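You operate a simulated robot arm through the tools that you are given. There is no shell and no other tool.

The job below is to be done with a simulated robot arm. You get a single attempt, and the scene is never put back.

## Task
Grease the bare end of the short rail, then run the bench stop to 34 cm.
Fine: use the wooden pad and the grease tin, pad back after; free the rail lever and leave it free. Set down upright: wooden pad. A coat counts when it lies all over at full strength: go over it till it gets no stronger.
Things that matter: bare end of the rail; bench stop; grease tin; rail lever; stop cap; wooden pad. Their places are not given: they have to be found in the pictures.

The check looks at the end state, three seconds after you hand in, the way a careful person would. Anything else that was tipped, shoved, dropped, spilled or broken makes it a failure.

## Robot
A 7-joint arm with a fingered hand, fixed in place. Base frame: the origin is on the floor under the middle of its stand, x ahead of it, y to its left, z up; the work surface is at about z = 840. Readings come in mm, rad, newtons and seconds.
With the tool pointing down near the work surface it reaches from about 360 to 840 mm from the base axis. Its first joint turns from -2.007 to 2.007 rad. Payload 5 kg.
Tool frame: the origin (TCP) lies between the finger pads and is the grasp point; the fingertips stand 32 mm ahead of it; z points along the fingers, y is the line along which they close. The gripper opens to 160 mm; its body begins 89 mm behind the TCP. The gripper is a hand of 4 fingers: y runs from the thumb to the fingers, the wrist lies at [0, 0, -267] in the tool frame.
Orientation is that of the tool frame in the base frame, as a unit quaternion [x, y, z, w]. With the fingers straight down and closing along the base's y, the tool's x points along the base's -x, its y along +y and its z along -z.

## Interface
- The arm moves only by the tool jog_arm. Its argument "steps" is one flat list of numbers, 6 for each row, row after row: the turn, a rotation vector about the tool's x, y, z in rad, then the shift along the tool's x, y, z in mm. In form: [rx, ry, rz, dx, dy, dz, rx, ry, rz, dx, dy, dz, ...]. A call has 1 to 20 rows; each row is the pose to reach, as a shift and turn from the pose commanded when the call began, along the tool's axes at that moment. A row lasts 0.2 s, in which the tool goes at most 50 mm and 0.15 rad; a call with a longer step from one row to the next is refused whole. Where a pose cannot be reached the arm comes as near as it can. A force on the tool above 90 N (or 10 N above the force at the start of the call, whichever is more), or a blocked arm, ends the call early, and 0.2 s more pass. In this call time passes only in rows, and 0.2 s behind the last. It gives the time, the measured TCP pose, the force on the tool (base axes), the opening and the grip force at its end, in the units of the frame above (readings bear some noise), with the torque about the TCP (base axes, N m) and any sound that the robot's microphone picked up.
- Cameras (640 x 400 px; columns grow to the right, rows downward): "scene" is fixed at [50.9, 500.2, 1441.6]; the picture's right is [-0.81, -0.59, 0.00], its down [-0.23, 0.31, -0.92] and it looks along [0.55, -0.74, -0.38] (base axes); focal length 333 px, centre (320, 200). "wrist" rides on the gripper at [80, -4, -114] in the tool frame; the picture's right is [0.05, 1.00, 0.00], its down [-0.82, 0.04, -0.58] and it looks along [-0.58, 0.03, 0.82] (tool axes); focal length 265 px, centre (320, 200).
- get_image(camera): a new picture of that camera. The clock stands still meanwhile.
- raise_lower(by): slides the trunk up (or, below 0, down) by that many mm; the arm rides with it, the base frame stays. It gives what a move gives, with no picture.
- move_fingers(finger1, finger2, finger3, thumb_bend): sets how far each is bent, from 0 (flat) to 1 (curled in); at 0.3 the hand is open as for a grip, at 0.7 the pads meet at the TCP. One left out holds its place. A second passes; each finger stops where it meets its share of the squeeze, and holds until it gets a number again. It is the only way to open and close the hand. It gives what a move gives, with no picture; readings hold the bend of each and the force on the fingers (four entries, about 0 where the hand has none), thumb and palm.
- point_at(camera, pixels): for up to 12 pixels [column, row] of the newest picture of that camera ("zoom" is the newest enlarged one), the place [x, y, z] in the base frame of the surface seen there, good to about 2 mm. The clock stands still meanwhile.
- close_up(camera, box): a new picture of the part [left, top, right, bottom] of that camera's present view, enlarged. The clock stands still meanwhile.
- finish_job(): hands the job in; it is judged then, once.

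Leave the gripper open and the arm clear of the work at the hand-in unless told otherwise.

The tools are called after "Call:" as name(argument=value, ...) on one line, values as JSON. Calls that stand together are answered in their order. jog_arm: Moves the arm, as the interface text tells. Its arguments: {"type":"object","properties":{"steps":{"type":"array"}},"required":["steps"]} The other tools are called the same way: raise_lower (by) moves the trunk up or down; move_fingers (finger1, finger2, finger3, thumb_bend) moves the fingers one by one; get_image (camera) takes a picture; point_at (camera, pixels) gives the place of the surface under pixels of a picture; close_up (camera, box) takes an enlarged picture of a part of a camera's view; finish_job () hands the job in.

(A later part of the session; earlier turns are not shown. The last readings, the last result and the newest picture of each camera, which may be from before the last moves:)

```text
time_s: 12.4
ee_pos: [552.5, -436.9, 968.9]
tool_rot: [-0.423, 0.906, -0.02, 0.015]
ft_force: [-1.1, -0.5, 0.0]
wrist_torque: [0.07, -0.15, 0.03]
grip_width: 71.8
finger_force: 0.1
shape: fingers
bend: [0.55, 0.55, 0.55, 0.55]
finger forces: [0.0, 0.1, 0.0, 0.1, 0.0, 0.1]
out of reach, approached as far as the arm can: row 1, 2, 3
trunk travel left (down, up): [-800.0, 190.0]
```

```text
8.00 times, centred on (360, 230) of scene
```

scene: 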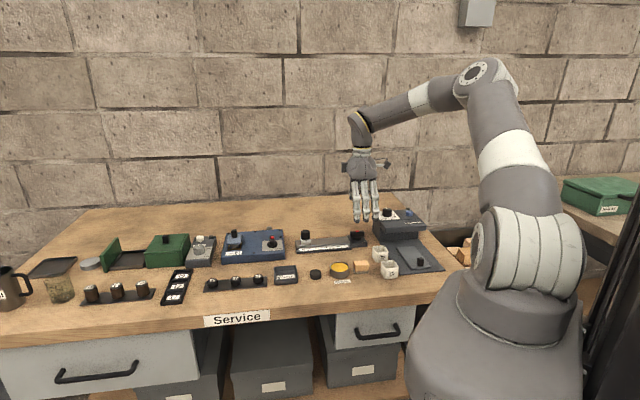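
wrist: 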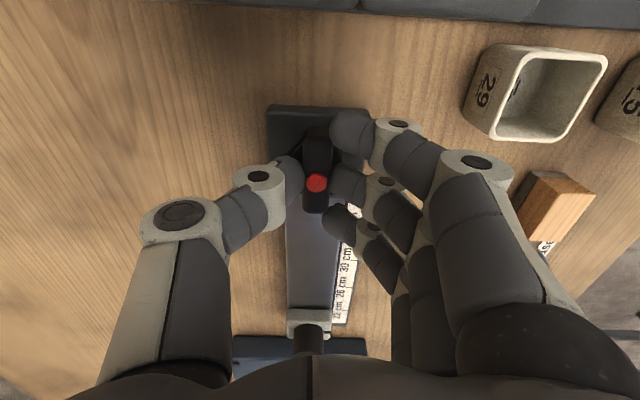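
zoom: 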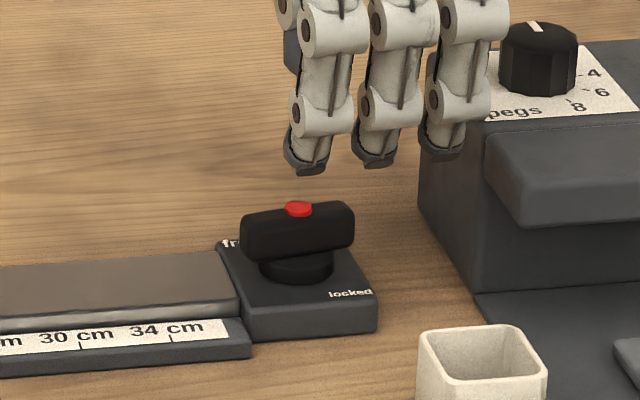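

The bar turned about 8° and kept its place. I lift a bit more and turn the hand clockwise through about 191° in two calls, staying above everything.

Call:
jog_arm(steps=[0, 0, 0.14, 0, 0, 0, 0, 0, 0.28, 0, 0, -10, 0, 0, 0.42, 0, 0, -20, 0, 0, 0.56, 0, 0, -20, 0, 0, 0.7, 0, 0, -20, 0, 0, 0.84, 0, 0, -20, 0, 0, 0.98, 0, 0, -20, 0, 0, 1.12, 0, 0, -20, 0, 0, 1.26, 0, 0, -20, 0, 0, 1.4, 0, 0, -20, 0, 0, 1.54, 0, 0, -20, 0, 0, 1.671, 0, 0, -20])

Call:
jog_arm(steps=[0, 0, 0.14, 0, 0, 0, 0, 0, 0.28, 0, 0, 0, 0, 0, 0.42, 0, 0, 0, 0, 0, 0.56, 0, 0, 0, 0, 0, 0.7, 0, 0, 0, 0, 0, 0.84, 0, 0, 0, 0, 0, 0.98, 0, 0, 0, 0, 0, 1.12, 0, 0, 0, 0, 0, 1.26, 0, 0, 0, 0, 0, 1.4, 0, 0, 0, 0, 0, 1.54, 0, 0, 0, 0, 0, 1.671, 0, 0, 0])

Call:
get_image(camera="wrist")

Call:
get_image(camera="scene")

```text
time_s: 15.0
ee_pos: [559.3, -439.9, 986.7]
tool_rot: [0.389, 0.921, -0.004, 0.024]
ft_force: [1.0, 0.6, 0.4]
wrist_torque: [-0.03, 0.01, 0.02]
grip_width: 71.8
finger_force: 0.0
shape: fingers
bend: [0.55, 0.55, 0.55, 0.55]
finger forces: [0.0, 0.0, 0.1, 0.0, 0.0, 0.0]
trunk travel left (down, up): [-800.0, 190.0]
```

```text
time_s: 17.6
ee_pos: [557.9, -439.3, 988.1]
tool_rot: [0.944, 0.33, 0.015, 0.019]
ft_force: [0.2, 0.9, 0.2]
wrist_torque: [0.02, 0.0, -0.03]
grip_width: 71.7
finger_force: 0.1
shape: fingers
bend: [0.55, 0.55, 0.55, 0.55]
finger forces: [0.0, 0.0, 0.0, 0.0, 0.0, 0.1]
trunk travel left (down, up): [-800.0, 190.0]
```

```text
taken
```

wrist: 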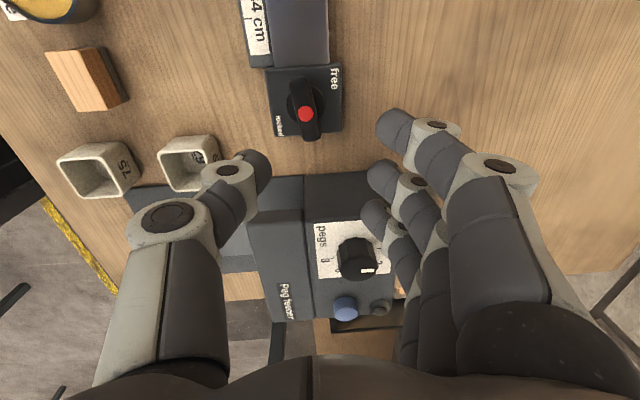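

```text
taken
```

scene: 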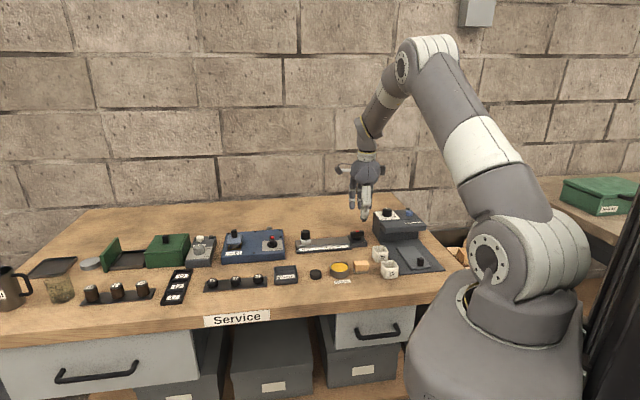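

The hand is now turned around, with a small leftover tilt. I'll straighten it, line it up with the bar (now about 8° off the rail), and centre over the pivot at about (565,-423).

Call:
jog_arm(steps=[0.016, -0.003, -0.084, 5, -3, 0, 0.032, -0.006, -0.168, 10, -6, 0, 0.047, -0.01, -0.252, 15.8, -8.5, 0, 0.047, -0.01, -0.252, 15.8, -8.5, 0])

Call:
close_up(camera="wrist", box=[220, 40, 420, 200])

Call:
close_up(camera="scene", box=[330, 165, 410, 255])

```text
time_s: 18.6
ee_pos: [566.0, -423.7, 986.3]
tool_rot: [0.895, 0.446, 0.001, 0.0]
ft_force: [0.7, -0.4, 0.8]
wrist_torque: [-0.03, 0.0, 0.02]
grip_width: 72.1
finger_force: 0.2
shape: fingers
bend: [0.55, 0.55, 0.55, 0.55]
finger forces: [0.1, 0.1, 0.0, 0.0, 0.0, 0.0]
trunk travel left (down, up): [-800.0, 190.0]
```

```text
2.50 times, centred on (320, 120) of wrist
```

zoom: 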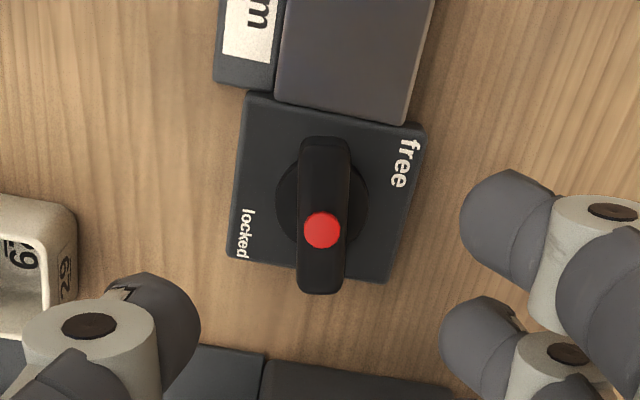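

```text
4.44 times, centred on (370, 210) of scene
```

zoom: 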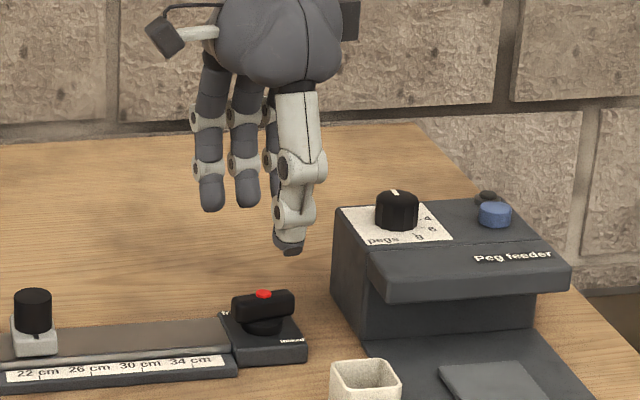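

The bar is upright in the wrist picture, well lined up. I lower to TCP z≈904.

Call:
jog_arm(steps=[0, 0, 0, 0, 0, 30, 0, 0, 0, 0, 0, 55, 0, 0, 0, 0, 0, 72, 0, 0, 0, 0, 0, 82])

Call:
close_up(camera="wrist", box=[220, 60, 420, 260])

Call:
close_up(camera="scene", box=[330, 205, 390, 255])

```text
time_s: 19.6
ee_pos: [565.2, -423.6, 903.6]
tool_rot: [0.894, 0.448, 0.002, 0.0]
ft_force: [0.5, -0.1, 0.5]
wrist_torque: [0.01, -0.01, 0.0]
grip_width: 72.1
finger_force: 0.1
shape: fingers
bend: [0.55, 0.55, 0.55, 0.55]
finger forces: [0.1, 0.1, 0.0, 0.0, 0.0, 0.1]
trunk travel left (down, up): [-800.0, 190.0]
```

```text
2.00 times, centred on (320, 160) of wrist
```

zoom: 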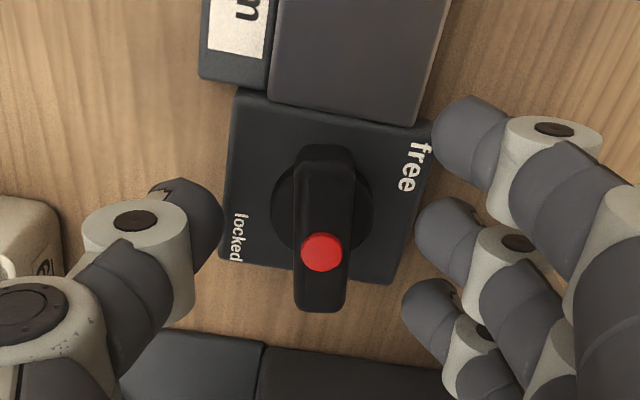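

```text
8.00 times, centred on (360, 230) of scene
```

zoom: 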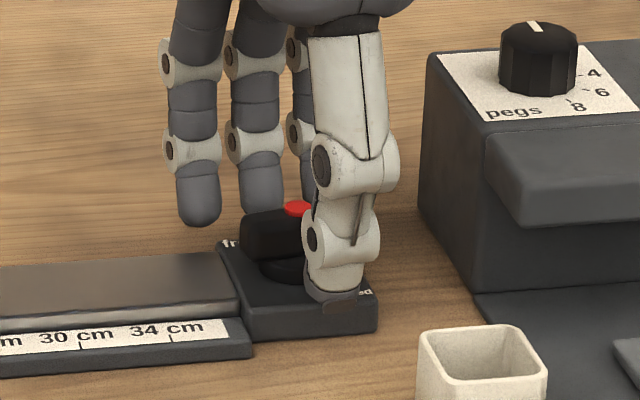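

Good. Now I close all fingers to grip the bar again.

Call:
move_fingers(finger1=0.76, finger2=0.76, finger3=0.76, thumb_bend=0.74)

Call:
jog_arm(steps=[0, 0, -0.08, 0, 0, 0, 0, 0, -0.16, 0, 0, 0, 0, 0, -0.24, 0, 0, 0, 0, 0, -0.32, 0, 0, 0, 0, 0, -0.4, 0, 0, 0])

Call:
close_up(camera="wrist", box=[220, 60, 420, 260])

```text
time_s: 20.6
ee_pos: [566.2, -422.3, 902.3]
tool_rot: [0.895, 0.447, 0.001, 0.0]
ft_force: [8.1, -5.5, -10.9]
wrist_torque: [-0.02, -0.13, 0.03]
grip_width: 30.0
finger_force: 18.2
shape: fingers
bend: [0.71, 0.7, 0.7, 0.69]
finger forces: [7.0, 8.3, 7.9, 0.0, 13.8, 0.0]
trunk travel left (down, up): [-800.0, 190.0]
```

```text
time_s: 21.8
ee_pos: [566.6, -423.5, 902.8]
tool_rot: [0.788, 0.616, 0.0, -0.001]
ft_force: [8.2, -2.3, -21.5]
wrist_torque: [0.01, -0.16, 0.01]
grip_width: 30.1
finger_force: 17.2
shape: fingers
bend: [0.71, 0.7, 0.7, 0.69]
finger forces: [7.0, 7.3, 7.1, 0.0, 12.2, 0.0]
trunk travel left (down, up): [-800.0, 190.0]
```

```text
2.00 times, centred on (320, 160) of wrist
```

zoom: 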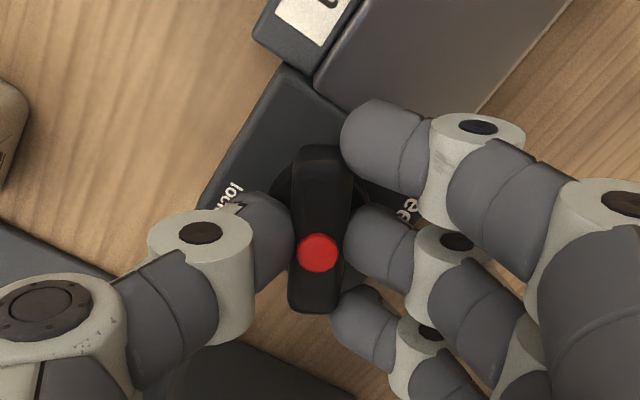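

The lever follows at about 31°. I keep turning another 0.9 rad while watching the torque.

Call:
jog_arm(steps=[0, 0, -0.1, 0, 0, 0, 0, 0, -0.2, 0, 0, 0, 0, 0, -0.3, 0, 0, 0, 0, 0, -0.4, 0, 0, 0, 0, 0, -0.5, 0, 0, 0, 0, 0, -0.6, 0, 0, 0, 0, 0, -0.7, 0, 0, 0, 0, 0, -0.8, 0, 0, 0, 0, 0, -0.9, 0, 0, 0])

Call:
close_up(camera="wrist", box=[220, 60, 420, 260])

Call:
close_up(camera="scene", box=[330, 205, 390, 255])

```text
time_s: 23.8
ee_pos: [566.4, -423.4, 904.5]
tool_rot: [0.441, 0.897, 0.0, -0.001]
ft_force: [-2.5, 10.0, -21.5]
wrist_torque: [0.18, 0.03, -0.01]
grip_width: 30.1
finger_force: 16.0
shape: fingers
bend: [0.71, 0.7, 0.7, 0.69]
finger forces: [7.7, 5.9, 5.7, 0.0, 13.0, 0.0]
trunk travel left (down, up): [-800.0, 190.0]
```

```text
2.00 times, centred on (320, 160) of wrist
```

zoom: 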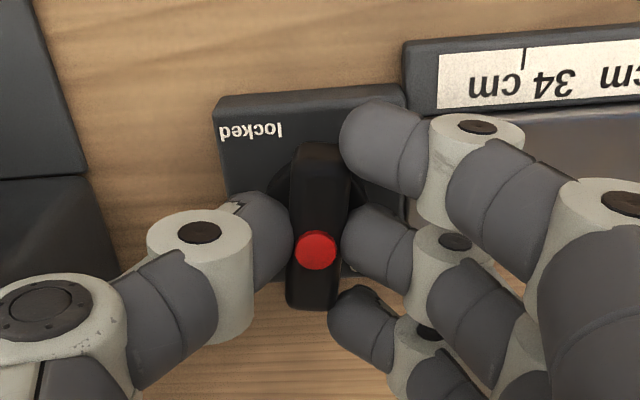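

```text
8.00 times, centred on (360, 230) of scene
```

zoom: 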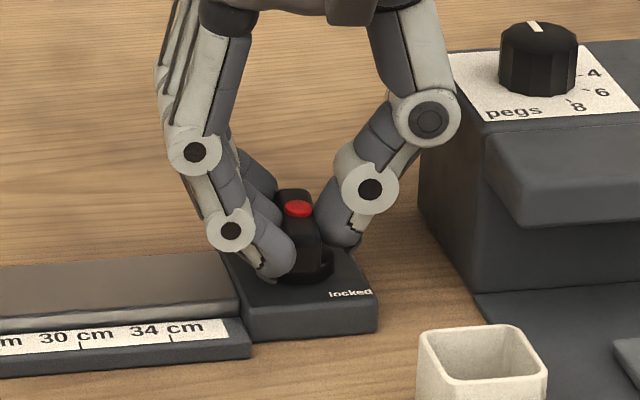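

The bar is about 83° turned. I finish to 90° and a bit past in small steps to feel for the end stop.

Call:
jog_arm(steps=[0, 0, -0.05, 0, 0, 0, 0, 0, -0.1, 0, 0, 0, 0, 0, -0.13, 0, 0, 0])

Call:
jog_arm(steps=[0, 0, -0.025, 0, 0, 0, 0, 0, -0.05, 0, 0, 0])

Call:
close_up(camera="wrist", box=[220, 60, 420, 260])

```text
time_s: 24.6
ee_pos: [567.3, -422.8, 903.8]
tool_rot: [0.382, 0.924, 0.0, -0.001]
ft_force: [-4.4, 13.7, -22.4]
wrist_torque: [0.26, 0.11, 0.03]
grip_width: 30.1
finger_force: 17.1
shape: fingers
bend: [0.71, 0.7, 0.7, 0.69]
finger forces: [8.7, 6.4, 6.0, 0.0, 12.5, 0.0]
trunk travel left (down, up): [-800.0, 190.0]
```

```text
time_s: 25.2
ee_pos: [565.7, -422.4, 904.0]
tool_rot: [0.358, 0.934, 0.0, -0.001]
ft_force: [-6.8, 13.7, -20.0]
wrist_torque: [0.28, 0.17, -0.14]
grip_width: 30.1
finger_force: 17.5
shape: fingers
bend: [0.71, 0.7, 0.71, 0.69]
finger forces: [9.8, 6.2, 5.4, 0.0, 13.8, 0.0]
trunk travel left (down, up): [-800.0, 190.0]
```

```text
2.00 times, centred on (320, 160) of wrist
```

zoom: 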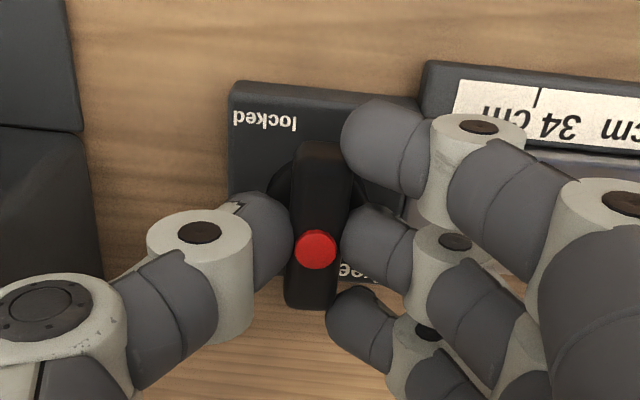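

The turn has met its end (torque rising) just past 90°. I release by opening a little (fingers 0.62, thumb 0.63) since the peg feeder is near, then lift and look.

Call:
move_fingers(finger1=0.62, finger2=0.62, finger3=0.62, thumb_bend=0.63)

Call:
jog_arm(steps=[0, 0, 0, 0, 0, -20, 0, 0, 0, 0, 0, -50, 0, 0, 0, 0, 0, -90, 0, 0, 0, 0, 0, -120])

Call:
close_up(camera="scene", box=[330, 205, 390, 255])

Call:
get_image(camera="wrist")

```text
time_s: 26.2
ee_pos: [566.7, -423.2, 905.4]
tool_rot: [0.359, 0.933, 0.0, 0.002]
ft_force: [-0.4, 0.8, 0.6]
wrist_torque: [-0.02, -0.02, -0.02]
grip_width: 44.1
finger_force: 0.1
shape: fingers
bend: [0.62, 0.62, 0.62, 0.63]
finger forces: [0.0, 0.0, 0.1, 0.0, 0.0, 0.0]
trunk travel left (down, up): [-800.0, 190.0]
```

```text
time_s: 27.2
ee_pos: [565.1, -421.4, 1024.2]
tool_rot: [0.36, 0.933, 0.001, 0.001]
ft_force: [0.3, 0.6, 0.3]
wrist_torque: [0.02, 0.01, -0.04]
grip_width: 44.3
finger_force: 0.0
shape: fingers
bend: [0.62, 0.62, 0.62, 0.63]
finger forces: [0.0, 0.0, 0.0, 0.0, 0.0, 0.1]
trunk travel left (down, up): [-800.0, 190.0]
```

```text
8.00 times, centred on (360, 230) of scene
```

zoom: 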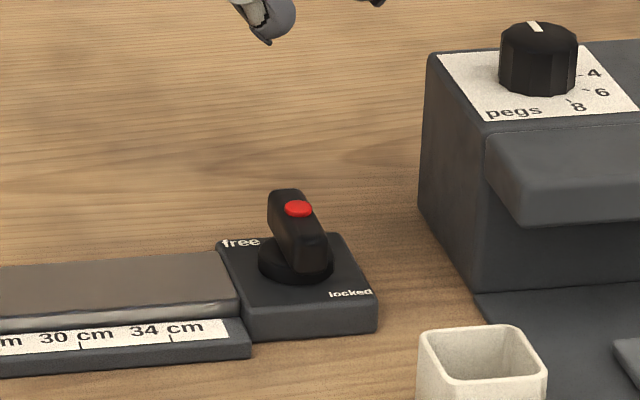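

```text
taken
```

wrist: 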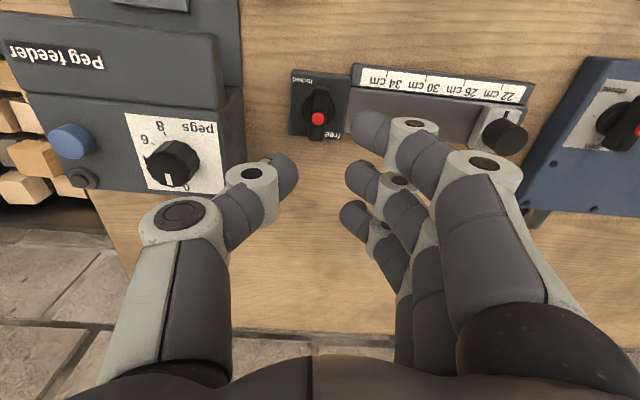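

The lever bar now points straight at "free". Next the pad: its centre is about (464,-276.5), aligned with the bench. I'll fly to above it at z≈985, turning the hand so it closes across the pad's short side, and set the fingers to 0.56.

Call:
jog_arm(steps=[0, 0, 0.135, 14.3, 3, 0, 0, 0, 0.27, 28.6, 6.1, 0, 0, 0, 0.405, 42.9, 9.1, 5, 0, 0, 0.54, 57.2, 12.2, 10, 0, 0, 0.675, 71.5, 15.2, 15, 0, 0, 0.81, 85.8, 18.2, 20, 0, 0, 0.945, 100.1, 21.3, 24, 0, 0, 1.08, 114.5, 24.3, 28, 0, 0, 1.215, 128.8, 27.4, 32, 0, 0, 1.35, 143.1, 30.4, 36, 0, 0, 1.485, 157.4, 33.5, 39, 0, 0, 1.62, 171.7, 36.5, 39, 0, 0, 1.62, 171.7, 36.5, 39])

Call:
move_fingers(finger1=0.56, finger2=0.56, finger3=0.56, thumb_bend=0.56)

Call:
get_image(camera="wrist")

Call:
get_image(camera="scene")

```text
time_s: 30.0
ee_pos: [463.7, -281.5, 987.0]
tool_rot: [0.924, 0.383, 0.001, 0.0]
ft_force: [-0.2, -0.3, -0.1]
wrist_torque: [0.01, -0.01, -0.01]
grip_width: 44.5
finger_force: 0.0
shape: fingers
bend: [0.62, 0.62, 0.62, 0.63]
finger forces: [0.0, 0.0, 0.0, 0.0, 0.0, 0.1]
trunk travel left (down, up): [-800.0, 190.0]
```

```text
time_s: 31.0
ee_pos: [461.3, -281.0, 985.9]
tool_rot: [0.923, 0.384, 0.0, 0.0]
ft_force: [0.1, 0.0, 0.0]
wrist_torque: [-0.01, 0.03, 0.01]
grip_width: 66.9
finger_force: 0.1
shape: fingers
bend: [0.56, 0.56, 0.56, 0.56]
finger forces: [0.0, 0.0, 0.0, 0.1, 0.0, 0.1]
trunk travel left (down, up): [-800.0, 190.0]
```

```text
taken
```

wrist: 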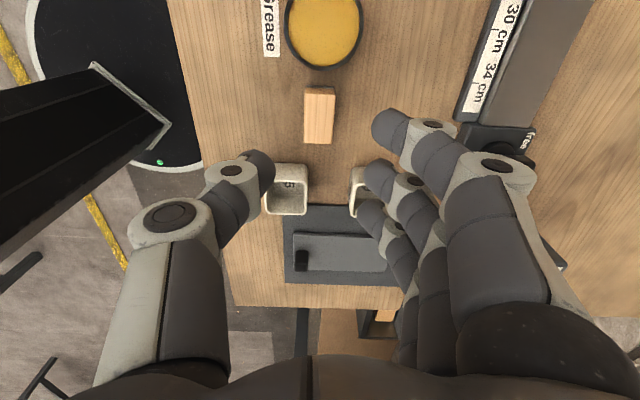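

```text
taken
```

scene: 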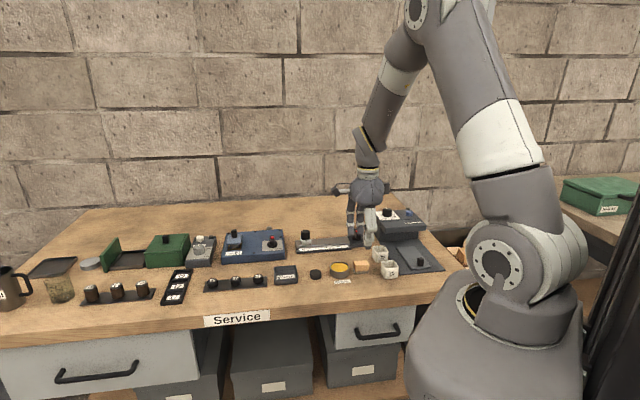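

The pad sits straight in the picture at (320,115). I'll measure pad corners, tin, and the two cups beside it from here.

Call:
point_at(camera="wrist", pixels=[[308, 90], [333, 90], [307, 124], [332, 126], [307, 140], [332, 141], [322, 30], [289, 30], [360, 30], [322, 66], [290, 166], [353, 169]])

Call:
close_up(camera="wrist", box=[270, 0, 400, 220])

```text
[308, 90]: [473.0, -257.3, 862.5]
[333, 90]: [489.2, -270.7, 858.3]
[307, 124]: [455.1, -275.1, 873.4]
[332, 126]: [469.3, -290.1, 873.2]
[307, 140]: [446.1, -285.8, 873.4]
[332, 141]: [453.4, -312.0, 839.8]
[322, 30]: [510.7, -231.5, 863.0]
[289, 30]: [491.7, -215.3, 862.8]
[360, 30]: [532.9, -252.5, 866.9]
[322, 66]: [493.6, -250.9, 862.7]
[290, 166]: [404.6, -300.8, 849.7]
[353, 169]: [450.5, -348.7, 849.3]
```

```text
1.82 times, centred on (335, 110) of wrist
```

zoom: 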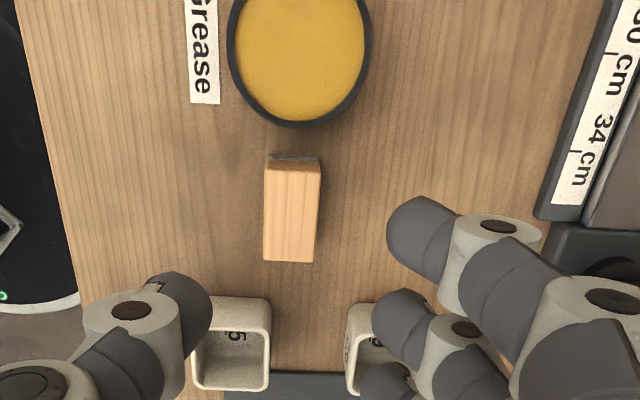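

TCP is centred across the pad; cups begin 17 mm beyond finger reach, tin also clear. I lower to TCP z≈892.

Call:
jog_arm(steps=[0, 0, 0, 0, 0, 30, 0, 0, 0, 0, 0, 60, 0, 0, 0, 0, 0, 80, 0, 0, 0, 0, 0, 88, 0, 0, 0, 0, 0, 93.5])

Call:
get_image(camera="wrist")

Call:
close_up(camera="scene", box=[325, 225, 405, 285])

```text
time_s: 32.2
ee_pos: [463.1, -280.4, 892.8]
tool_rot: [0.923, 0.384, 0.001, 0.0]
ft_force: [-0.3, 0.4, -0.7]
wrist_torque: [-0.02, -0.01, -0.01]
grip_width: 67.3
finger_force: 0.0
shape: fingers
bend: [0.56, 0.56, 0.56, 0.56]
finger forces: [0.0, 0.1, 0.1, 0.1, 0.0, 0.1]
trunk travel left (down, up): [-800.0, 190.0]
```

```text
taken
```

wrist: 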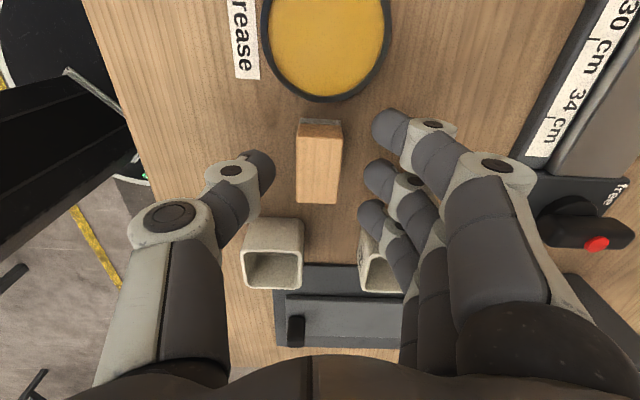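

```text
6.67 times, centred on (365, 255) of scene
```

zoom: 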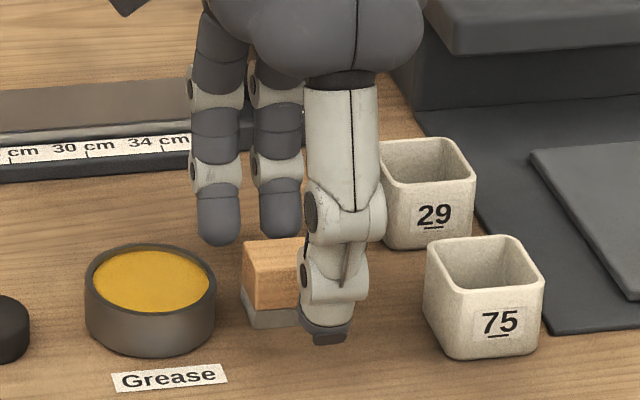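

Everything is clear around the pad. I close to 0.65 first, then to grip.

Call:
move_fingers(finger1=0.65, finger2=0.65, finger3=0.65, thumb_bend=0.65)

Call:
close_up(camera="wrist", box=[240, 80, 440, 260])

Call:
close_up(camera="scene", box=[335, 245, 385, 280])

```text
time_s: 33.2
ee_pos: [463.3, -281.7, 892.6]
tool_rot: [0.923, 0.384, 0.001, 0.0]
ft_force: [0.4, -0.5, -0.4]
wrist_torque: [-0.02, -0.02, -0.02]
grip_width: 40.0
finger_force: 1.8
shape: fingers
bend: [0.64, 0.64, 0.65, 0.64]
finger forces: [0.6, 1.1, 0.1, 0.1, 1.7, 0.0]
trunk travel left (down, up): [-800.0, 190.0]
```

```text
2.22 times, centred on (340, 170) of wrist
```

zoom: 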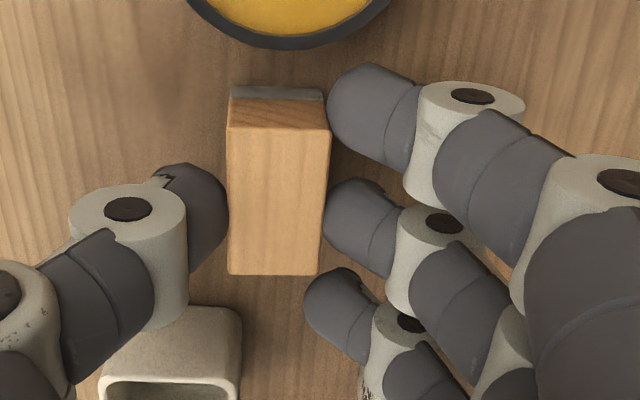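

```text
11.43 times, centred on (360, 262) of scene
```

zoom: 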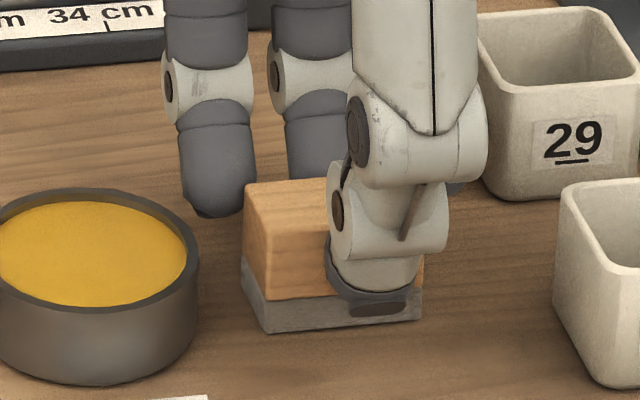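

Fingers 1 and 2 touch, finger 3 misses the pad's end, and the thumb is off-centre toward the cups. I'll open a little, shift 4 mm toward the tin, and grip there.

Call:
move_fingers(finger1=0.6, finger2=0.6, finger3=0.6, thumb_bend=0.6)

Call:
jog_arm(steps=[0, 0, 0, 2, 0, 0, 0, 0, 0, 4, 0, 0])

Call:
close_up(camera="wrist", box=[240, 80, 440, 260])

```text
time_s: 34.2
ee_pos: [461.8, -282.1, 893.3]
tool_rot: [0.924, 0.383, 0.001, 0.0]
ft_force: [-0.1, 0.1, -0.1]
wrist_torque: [0.03, 0.01, -0.02]
grip_width: 52.6
finger_force: 0.0
shape: fingers
bend: [0.6, 0.6, 0.6, 0.6]
finger forces: [0.0, 0.0, 0.0, 0.1, 0.1, 0.0]
trunk travel left (down, up): [-800.0, 190.0]
```

```text
time_s: 34.8
ee_pos: [466.4, -278.2, 892.4]
tool_rot: [0.924, 0.383, 0.001, 0.0]
ft_force: [0.2, -0.1, 0.0]
wrist_torque: [0.03, 0.0, 0.03]
grip_width: 52.8
finger_force: 0.1
shape: fingers
bend: [0.6, 0.6, 0.6, 0.6]
finger forces: [0.0, 0.1, 0.1, 0.0, 0.0, 0.0]
trunk travel left (down, up): [-800.0, 190.0]
```

```text
2.22 times, centred on (340, 170) of wrist
```

zoom: 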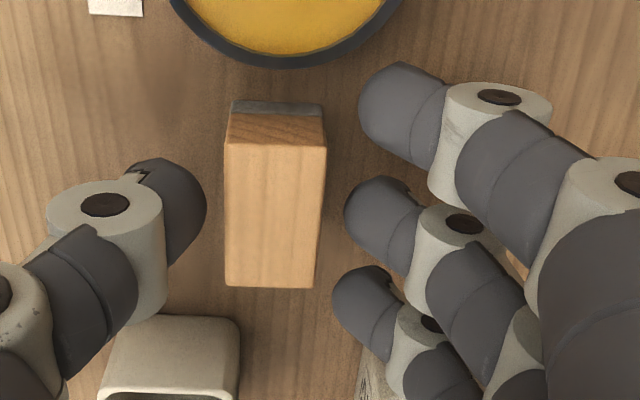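

Thumb and middle finger now sit near the pad's middle. I close to grip.

Call:
move_fingers(finger1=0.68, finger2=0.74, finger3=0.68, thumb_bend=0.74)

Call:
close_up(camera="wrist", box=[240, 80, 440, 260])

Call:
close_up(camera="scene", box=[335, 245, 385, 280])

```text
time_s: 35.8
ee_pos: [465.3, -279.1, 893.3]
tool_rot: [0.924, 0.383, 0.001, 0.0]
ft_force: [0.6, -1.0, 0.3]
wrist_torque: [0.0, 0.02, 0.0]
grip_width: 33.1
finger_force: 15.7
shape: fingers
bend: [0.67, 0.65, 0.66, 0.68]
finger forces: [1.8, 10.9, 3.2, 0.0, 15.6, 0.0]
trunk travel left (down, up): [-800.0, 190.0]
```

```text
2.22 times, centred on (340, 170) of wrist
```

zoom: 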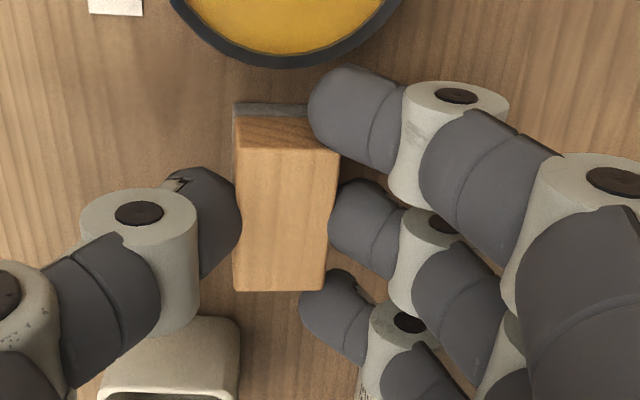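

```text
11.43 times, centred on (360, 262) of scene
```

zoom: 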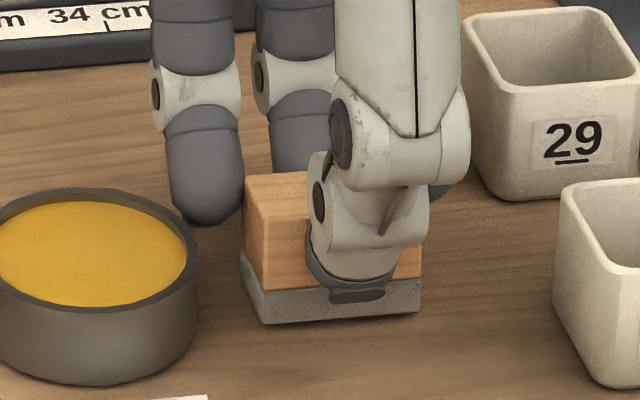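

Firm, balanced grip (thumb 15.6 N, fingers 1.8/10.9/3.2). I note this pad spot (TCP 465,-279,893) for putting it back. Now I lift 60 mm straight up.

Call:
jog_arm(steps=[0, 0, 0, 0, 0, -10, 0, 0, 0, 0, 0, -25, 0, 0, 0, 0, 0, -45, 0, 0, 0, 0, 0, -60])

Call:
close_up(camera="scene", box=[320, 225, 390, 285])

Call:
get_image(camera="wrist")

```text
time_s: 36.8
ee_pos: [464.0, -278.9, 953.4]
tool_rot: [0.924, 0.383, 0.001, 0.0]
ft_force: [0.6, 0.1, -1.7]
wrist_torque: [-0.01, -0.02, -0.01]
grip_width: 33.1
finger_force: 15.7
shape: fingers
bend: [0.67, 0.65, 0.66, 0.68]
finger forces: [1.8, 10.9, 3.2, 0.0, 15.6, 0.0]
trunk travel left (down, up): [-800.0, 190.0]
```

```text
6.67 times, centred on (355, 255) of scene
```

zoom: 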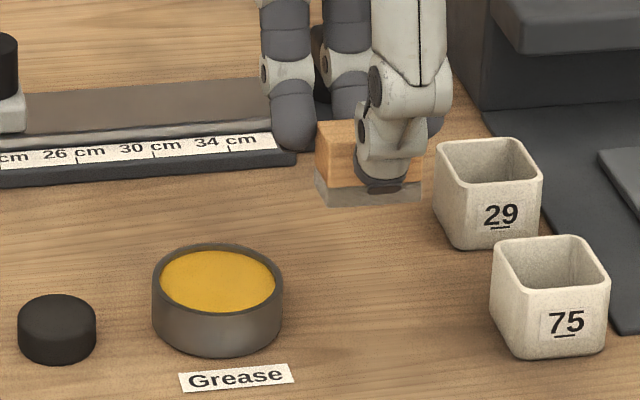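

```text
taken
```

wrist: 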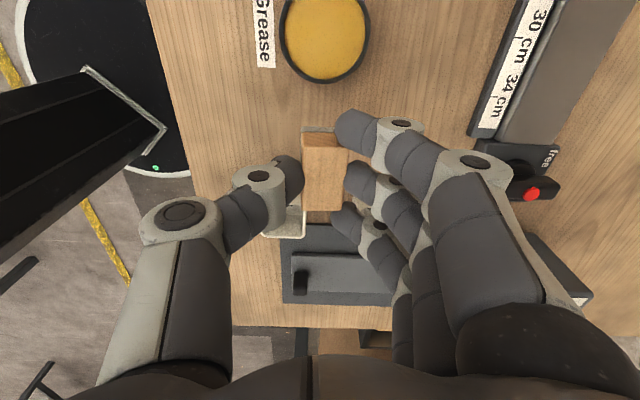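

The pad is held level. I'll shift about 66 mm toward the tin (tool +x) at this height and then compare pad and rim places.

Call:
jog_arm(steps=[0, 0, 0, 16, 0, 0, 0, 0, 0, 33, 0, 0, 0, 0, 0, 50, 0, 0, 0, 0, 0, 62, 0, 0, 0, 0, 0, 66, 0, 0])

Call:
jog_arm(steps=[0, 0, 0, 0, 0, 10, 0, 0, 0, 0, 0, 20])

Call:
close_up(camera="scene", box=[315, 240, 365, 285])

Call:
close_up(camera="wrist", box=[230, 80, 410, 260])

```text
time_s: 38.0
ee_pos: [510.5, -231.7, 953.5]
tool_rot: [0.924, 0.383, 0.001, -0.001]
ft_force: [0.4, 0.8, 0.2]
wrist_torque: [0.04, -0.01, -0.02]
grip_width: 33.0
finger_force: 16.2
shape: fingers
bend: [0.67, 0.65, 0.66, 0.68]
finger forces: [1.9, 10.8, 3.3, 0.0, 15.5, 0.1]
trunk travel left (down, up): [-800.0, 190.0]
```

```text
time_s: 38.6
ee_pos: [513.3, -233.5, 931.5]
tool_rot: [0.924, 0.383, 0.001, -0.001]
ft_force: [-0.1, 0.1, -0.4]
wrist_torque: [0.02, 0.04, -0.04]
grip_width: 32.9
finger_force: 15.9
shape: fingers
bend: [0.67, 0.65, 0.66, 0.68]
finger forces: [1.9, 10.9, 3.3, 0.0, 15.4, 0.1]
trunk travel left (down, up): [-800.0, 190.0]
```

```text
8.89 times, centred on (340, 262) of scene
```

zoom: 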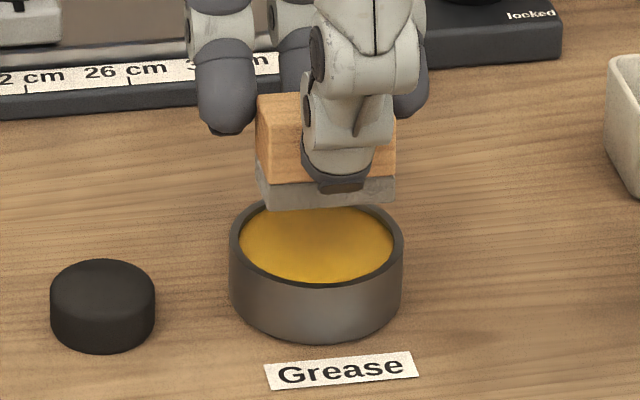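

```text
2.22 times, centred on (320, 170) of wrist
```

zoom: 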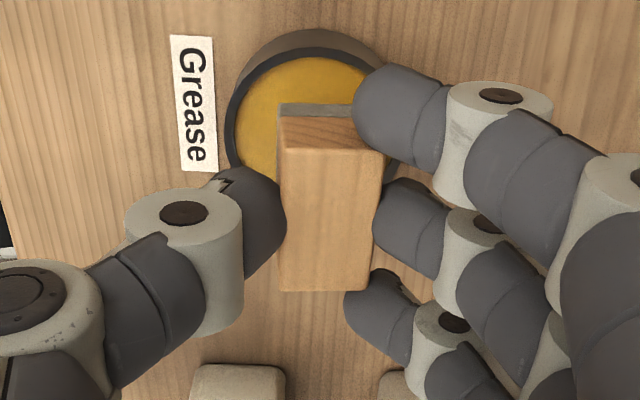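

I'll enlarge from the scene camera again and measure pad-bottom corners against the rim.

Call:
close_up(camera="scene", box=[325, 250, 361, 280])

```text
13.33 times, centred on (343, 265) of scene
```

zoom: 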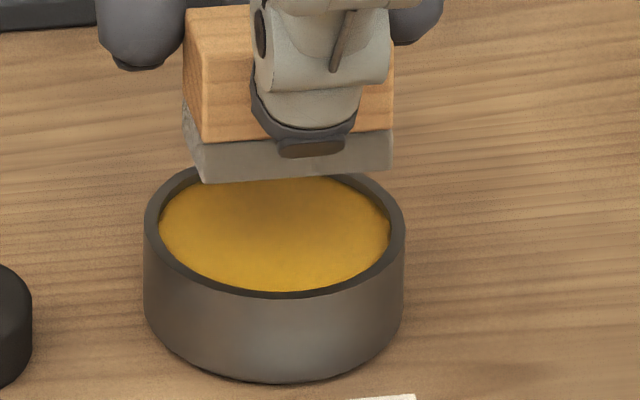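

Call:
point_at(camera="zoom", pixels=[[212, 176], [388, 165], [190, 130], [150, 225], [400, 225], [285, 296], [170, 260], [380, 260], [240, 290], [205, 140], [390, 130], [195, 25]])

```text
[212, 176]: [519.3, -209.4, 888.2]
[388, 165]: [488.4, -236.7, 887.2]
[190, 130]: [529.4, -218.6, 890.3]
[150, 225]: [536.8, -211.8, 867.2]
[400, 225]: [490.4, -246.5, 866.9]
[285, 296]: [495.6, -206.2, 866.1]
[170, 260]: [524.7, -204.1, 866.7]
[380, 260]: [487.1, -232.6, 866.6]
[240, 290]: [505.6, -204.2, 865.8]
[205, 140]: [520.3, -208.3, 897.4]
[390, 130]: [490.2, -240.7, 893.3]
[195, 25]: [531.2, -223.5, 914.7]
```

Pad centre is about 2 mm off the tin centre in both directions. I correct that (tool +2.1 x, −1.8 y), lower 12 mm to just above the rim, and look again.

Call:
jog_arm(steps=[0, 0, 0, 2.1, -1.8, 0, 0, 0, 0, 2.1, -1.8, 6, 0, 0, 0, 2.1, -1.8, 12])

Call:
close_up(camera="scene", box=[325, 250, 361, 280])

Call:
close_up(camera="wrist", box=[260, 90, 380, 220])

```text
time_s: 39.4
ee_pos: [513.0, -230.9, 919.3]
tool_rot: [0.924, 0.383, 0.001, 0.0]
ft_force: [0.2, 0.1, -1.2]
wrist_torque: [0.01, 0.03, 0.02]
grip_width: 32.9
finger_force: 15.5
shape: fingers
bend: [0.67, 0.65, 0.66, 0.68]
finger forces: [1.9, 10.8, 3.2, 0.0, 15.5, 0.0]
trunk travel left (down, up): [-800.0, 190.0]
```

```text
13.33 times, centred on (343, 265) of scene
```

zoom: 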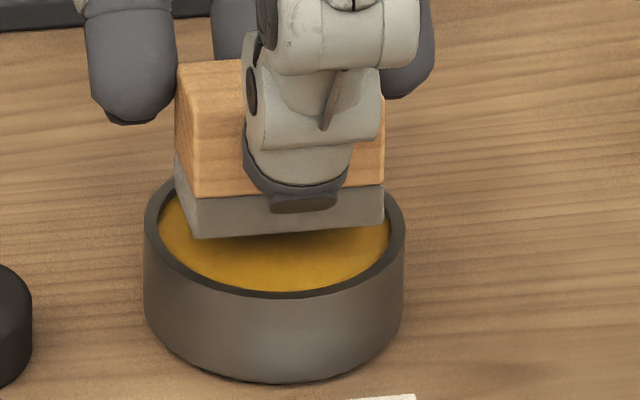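

```text
3.08 times, centred on (320, 155) of wrist
```

zoom: 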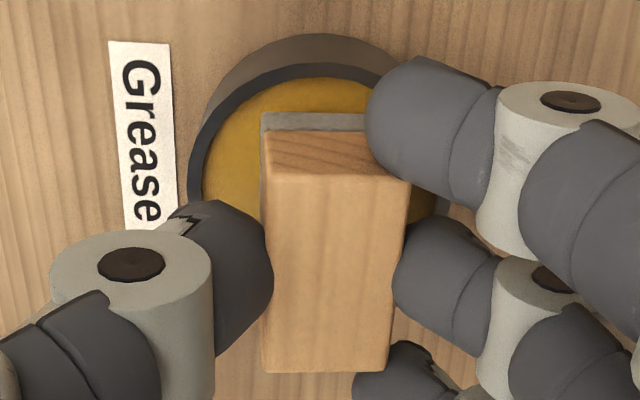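

From the scene picture the pad is still about 2–2.5 mm too far toward the cups; across it is centred. I shift 2.4 mm (tool +x) and lower 2 mm, then look.

Call:
jog_arm(steps=[0, 0, 0, 2.4, 0, 0, 0, 0, 0, 2.4, 0, 2])

Call:
close_up(camera="scene", box=[325, 250, 361, 280])

Call:
close_up(camera="wrist", box=[260, 90, 380, 220])

```text
time_s: 40.0
ee_pos: [514.0, -227.3, 919.2]
tool_rot: [0.924, 0.383, 0.001, -0.001]
ft_force: [-0.9, 0.7, -0.6]
wrist_torque: [-0.01, 0.01, 0.02]
grip_width: 33.1
finger_force: 15.4
shape: fingers
bend: [0.67, 0.65, 0.66, 0.68]
finger forces: [2.0, 10.8, 3.3, 0.0, 15.5, 0.0]
trunk travel left (down, up): [-800.0, 190.0]
```

```text
13.33 times, centred on (343, 265) of scene
```

zoom: 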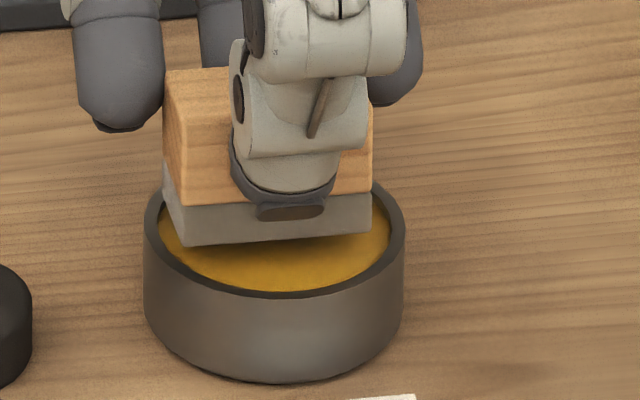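

```text
3.08 times, centred on (320, 155) of wrist
```

zoom: 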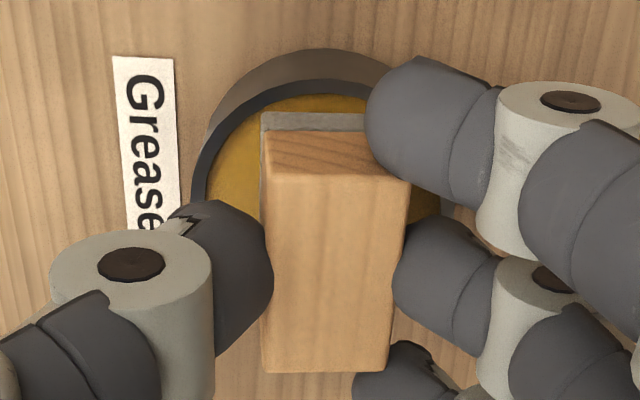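

Now about 1 mm too far the other way and ~1 mm to the front. I nudge back (tool −0.8 x, +1 y) and lower 3 mm toward the grease, watching force.

Call:
jog_arm(steps=[0, 0, 0, -0.8, 1, 0, 0, 0, 0, -0.8, 1, 1.5, 0, 0, 0, -0.8, 1, 3])

Call:
close_up(camera="scene", box=[325, 250, 361, 280])

Call:
close_up(camera="wrist", box=[260, 90, 380, 220])

```text
time_s: 40.8
ee_pos: [515.0, -228.8, 915.9]
tool_rot: [0.923, 0.384, 0.001, 0.0]
ft_force: [-0.7, 0.1, -1.1]
wrist_torque: [0.0, -0.01, -0.02]
grip_width: 33.0
finger_force: 15.4
shape: fingers
bend: [0.67, 0.65, 0.66, 0.68]
finger forces: [1.9, 10.8, 3.3, 0.0, 15.6, 0.1]
trunk travel left (down, up): [-800.0, 190.0]
```

```text
13.33 times, centred on (343, 265) of scene
```

zoom: 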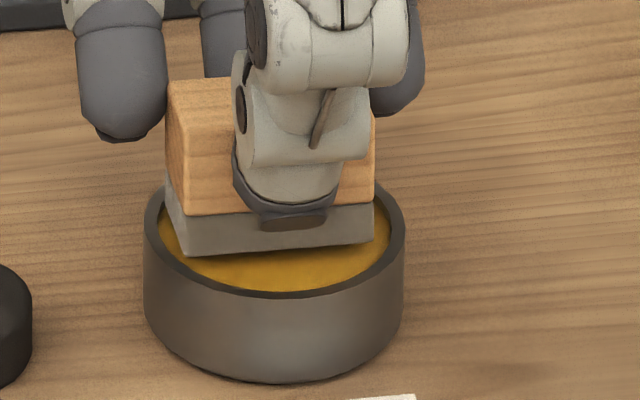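

```text
3.08 times, centred on (320, 155) of wrist
```

zoom: 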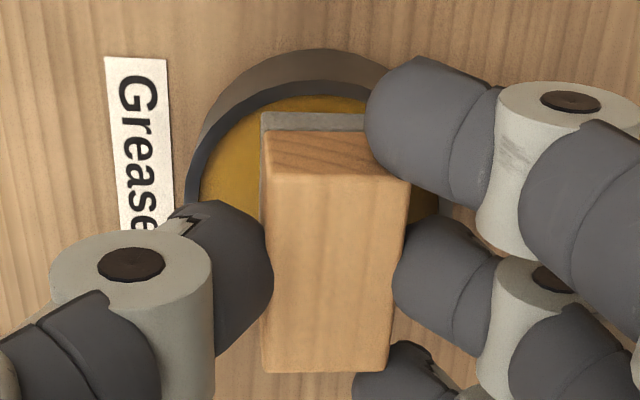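

Centred within about 0.5 mm and nearly touching. I lower 2 mm more in small steps.

Call:
jog_arm(steps=[0, 0, 0, 0, 0, 0.7, 0, 0, 0, 0, 0, 1.4, 0, 0, 0, 0, 0, 2])

Call:
close_up(camera="scene", box=[325, 250, 361, 280])

```text
time_s: 41.6
ee_pos: [513.2, -229.3, 913.2]
tool_rot: [0.923, 0.384, 0.001, 0.0]
ft_force: [-0.5, 0.1, 1.2]
wrist_torque: [-0.08, 0.0, 0.0]
grip_width: 32.9
finger_force: 16.0
shape: fingers
bend: [0.67, 0.65, 0.66, 0.68]
finger forces: [1.8, 10.9, 3.4, 0.0, 15.6, 0.1]
trunk travel left (down, up): [-800.0, 190.0]
```

```text
13.33 times, centred on (343, 265) of scene
```

zoom: 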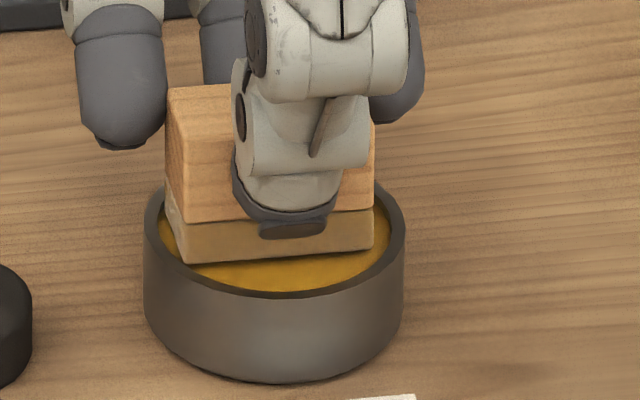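

The felt turned yellowish: it is taking grease (contact about 2 N). I hold it there a moment and press 0.5 mm more to load it fully.

Call:
jog_arm(steps=[0, 0, 0, 0, 0, 0.5, 0, 0, 0, 0, 0, 0.5, 0, 0, 0, 0, 0, 0.5, 0, 0, 0, 0, 0, 0.5, 0, 0, 0, 0, 0, 0.5])

Call:
close_up(camera="scene", box=[325, 250, 361, 280])

```text
time_s: 42.8
ee_pos: [512.8, -227.0, 912.8]
tool_rot: [0.923, 0.384, 0.001, 0.001]
ft_force: [-0.8, -1.0, 5.4]
wrist_torque: [-0.12, -0.05, 0.0]
grip_width: 33.0
finger_force: 16.3
shape: fingers
bend: [0.67, 0.65, 0.66, 0.68]
finger forces: [1.8, 11.2, 3.7, 0.0, 16.0, 0.1]
trunk travel left (down, up): [-800.0, 190.0]
```

```text
13.33 times, centred on (343, 265) of scene
```

zoom: 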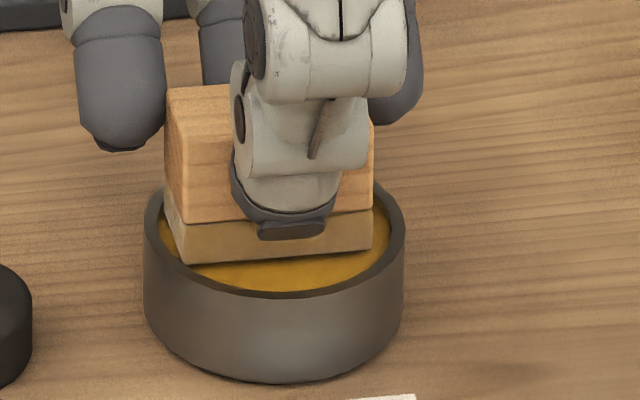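

Contact is firm (5.4 N) at TCP z≈913, so the pad bottom is about 50 mm below the TCP. I lift straight up 45 mm, then travel to above the rail's lever end, front lane (TCP about u=-152, v=688 i.e. (594,-379)).

Call:
jog_arm(steps=[0, 0, 0, 0, 0, -5, 0, 0, 0, 0, 0, -20, 0, 0, 0, 0, 0, -45, 0, 0, 0, -12, 40, -45, 0, 0, 0, -25, 80, -45, 0, 0, 0, -37, 120, -45, 0, 0, 0, -46, 150, -45, 0, 0, 0, -49.5, 163.5, -45])

Call:
close_up(camera="scene", box=[310, 215, 390, 265])

Call:
get_image(camera="wrist")

```text
time_s: 44.6
ee_pos: [595.5, -381.1, 957.3]
tool_rot: [0.924, 0.383, 0.0, 0.0]
ft_force: [0.8, 0.2, 0.0]
wrist_torque: [-0.02, 0.0, 0.01]
grip_width: 32.6
finger_force: 15.7
shape: fingers
bend: [0.67, 0.65, 0.66, 0.68]
finger forces: [1.9, 10.9, 3.5, 0.0, 15.3, 0.1]
trunk travel left (down, up): [-800.0, 190.0]
```

```text
8.00 times, centred on (350, 240) of scene
```

zoom: 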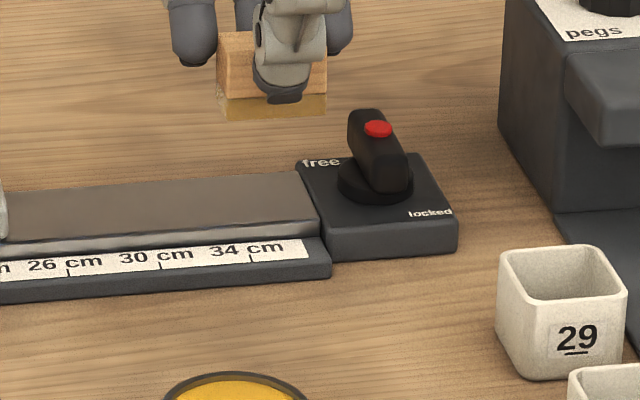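

```text
taken
```

wrist: 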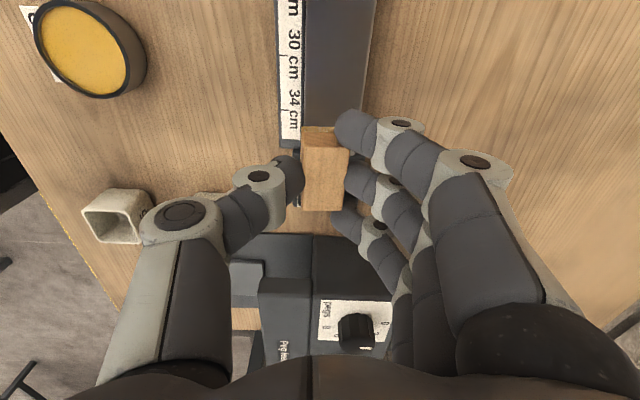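

The pad carries grease. I move 12 mm away from the lever (tool +x) for safety, lower to TCP z≈920, and measure against the rail edges.

Call:
jog_arm(steps=[0, 0, 0, 12, 0, 0, 0, 0, 0, 12, 0, 18, 0, 0, 0, 12, 0, 30, 0, 0, 0, 12, 0, 37])

Call:
close_up(camera="scene", box=[315, 228, 365, 262])

Call:
close_up(camera="wrist", box=[250, 60, 400, 240])

```text
time_s: 45.6
ee_pos: [602.8, -370.6, 920.5]
tool_rot: [0.924, 0.383, -0.001, 0.0]
ft_force: [0.5, -0.7, 0.0]
wrist_torque: [0.03, 0.01, 0.0]
grip_width: 32.9
finger_force: 14.8
shape: fingers
bend: [0.67, 0.65, 0.66, 0.68]
finger forces: [1.9, 11.0, 3.5, 0.1, 15.2, 0.0]
trunk travel left (down, up): [-800.0, 190.0]
```

```text
11.76 times, centred on (340, 245) of scene
```

zoom: 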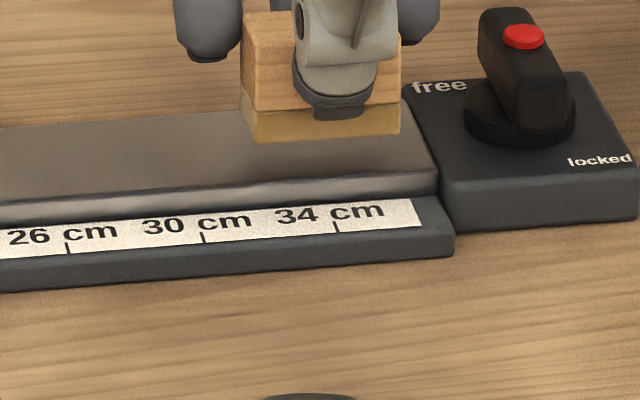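

```text
2.22 times, centred on (325, 150) of wrist
```

zoom: 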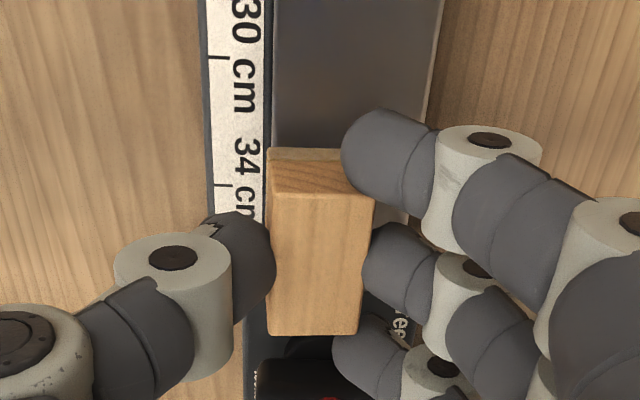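

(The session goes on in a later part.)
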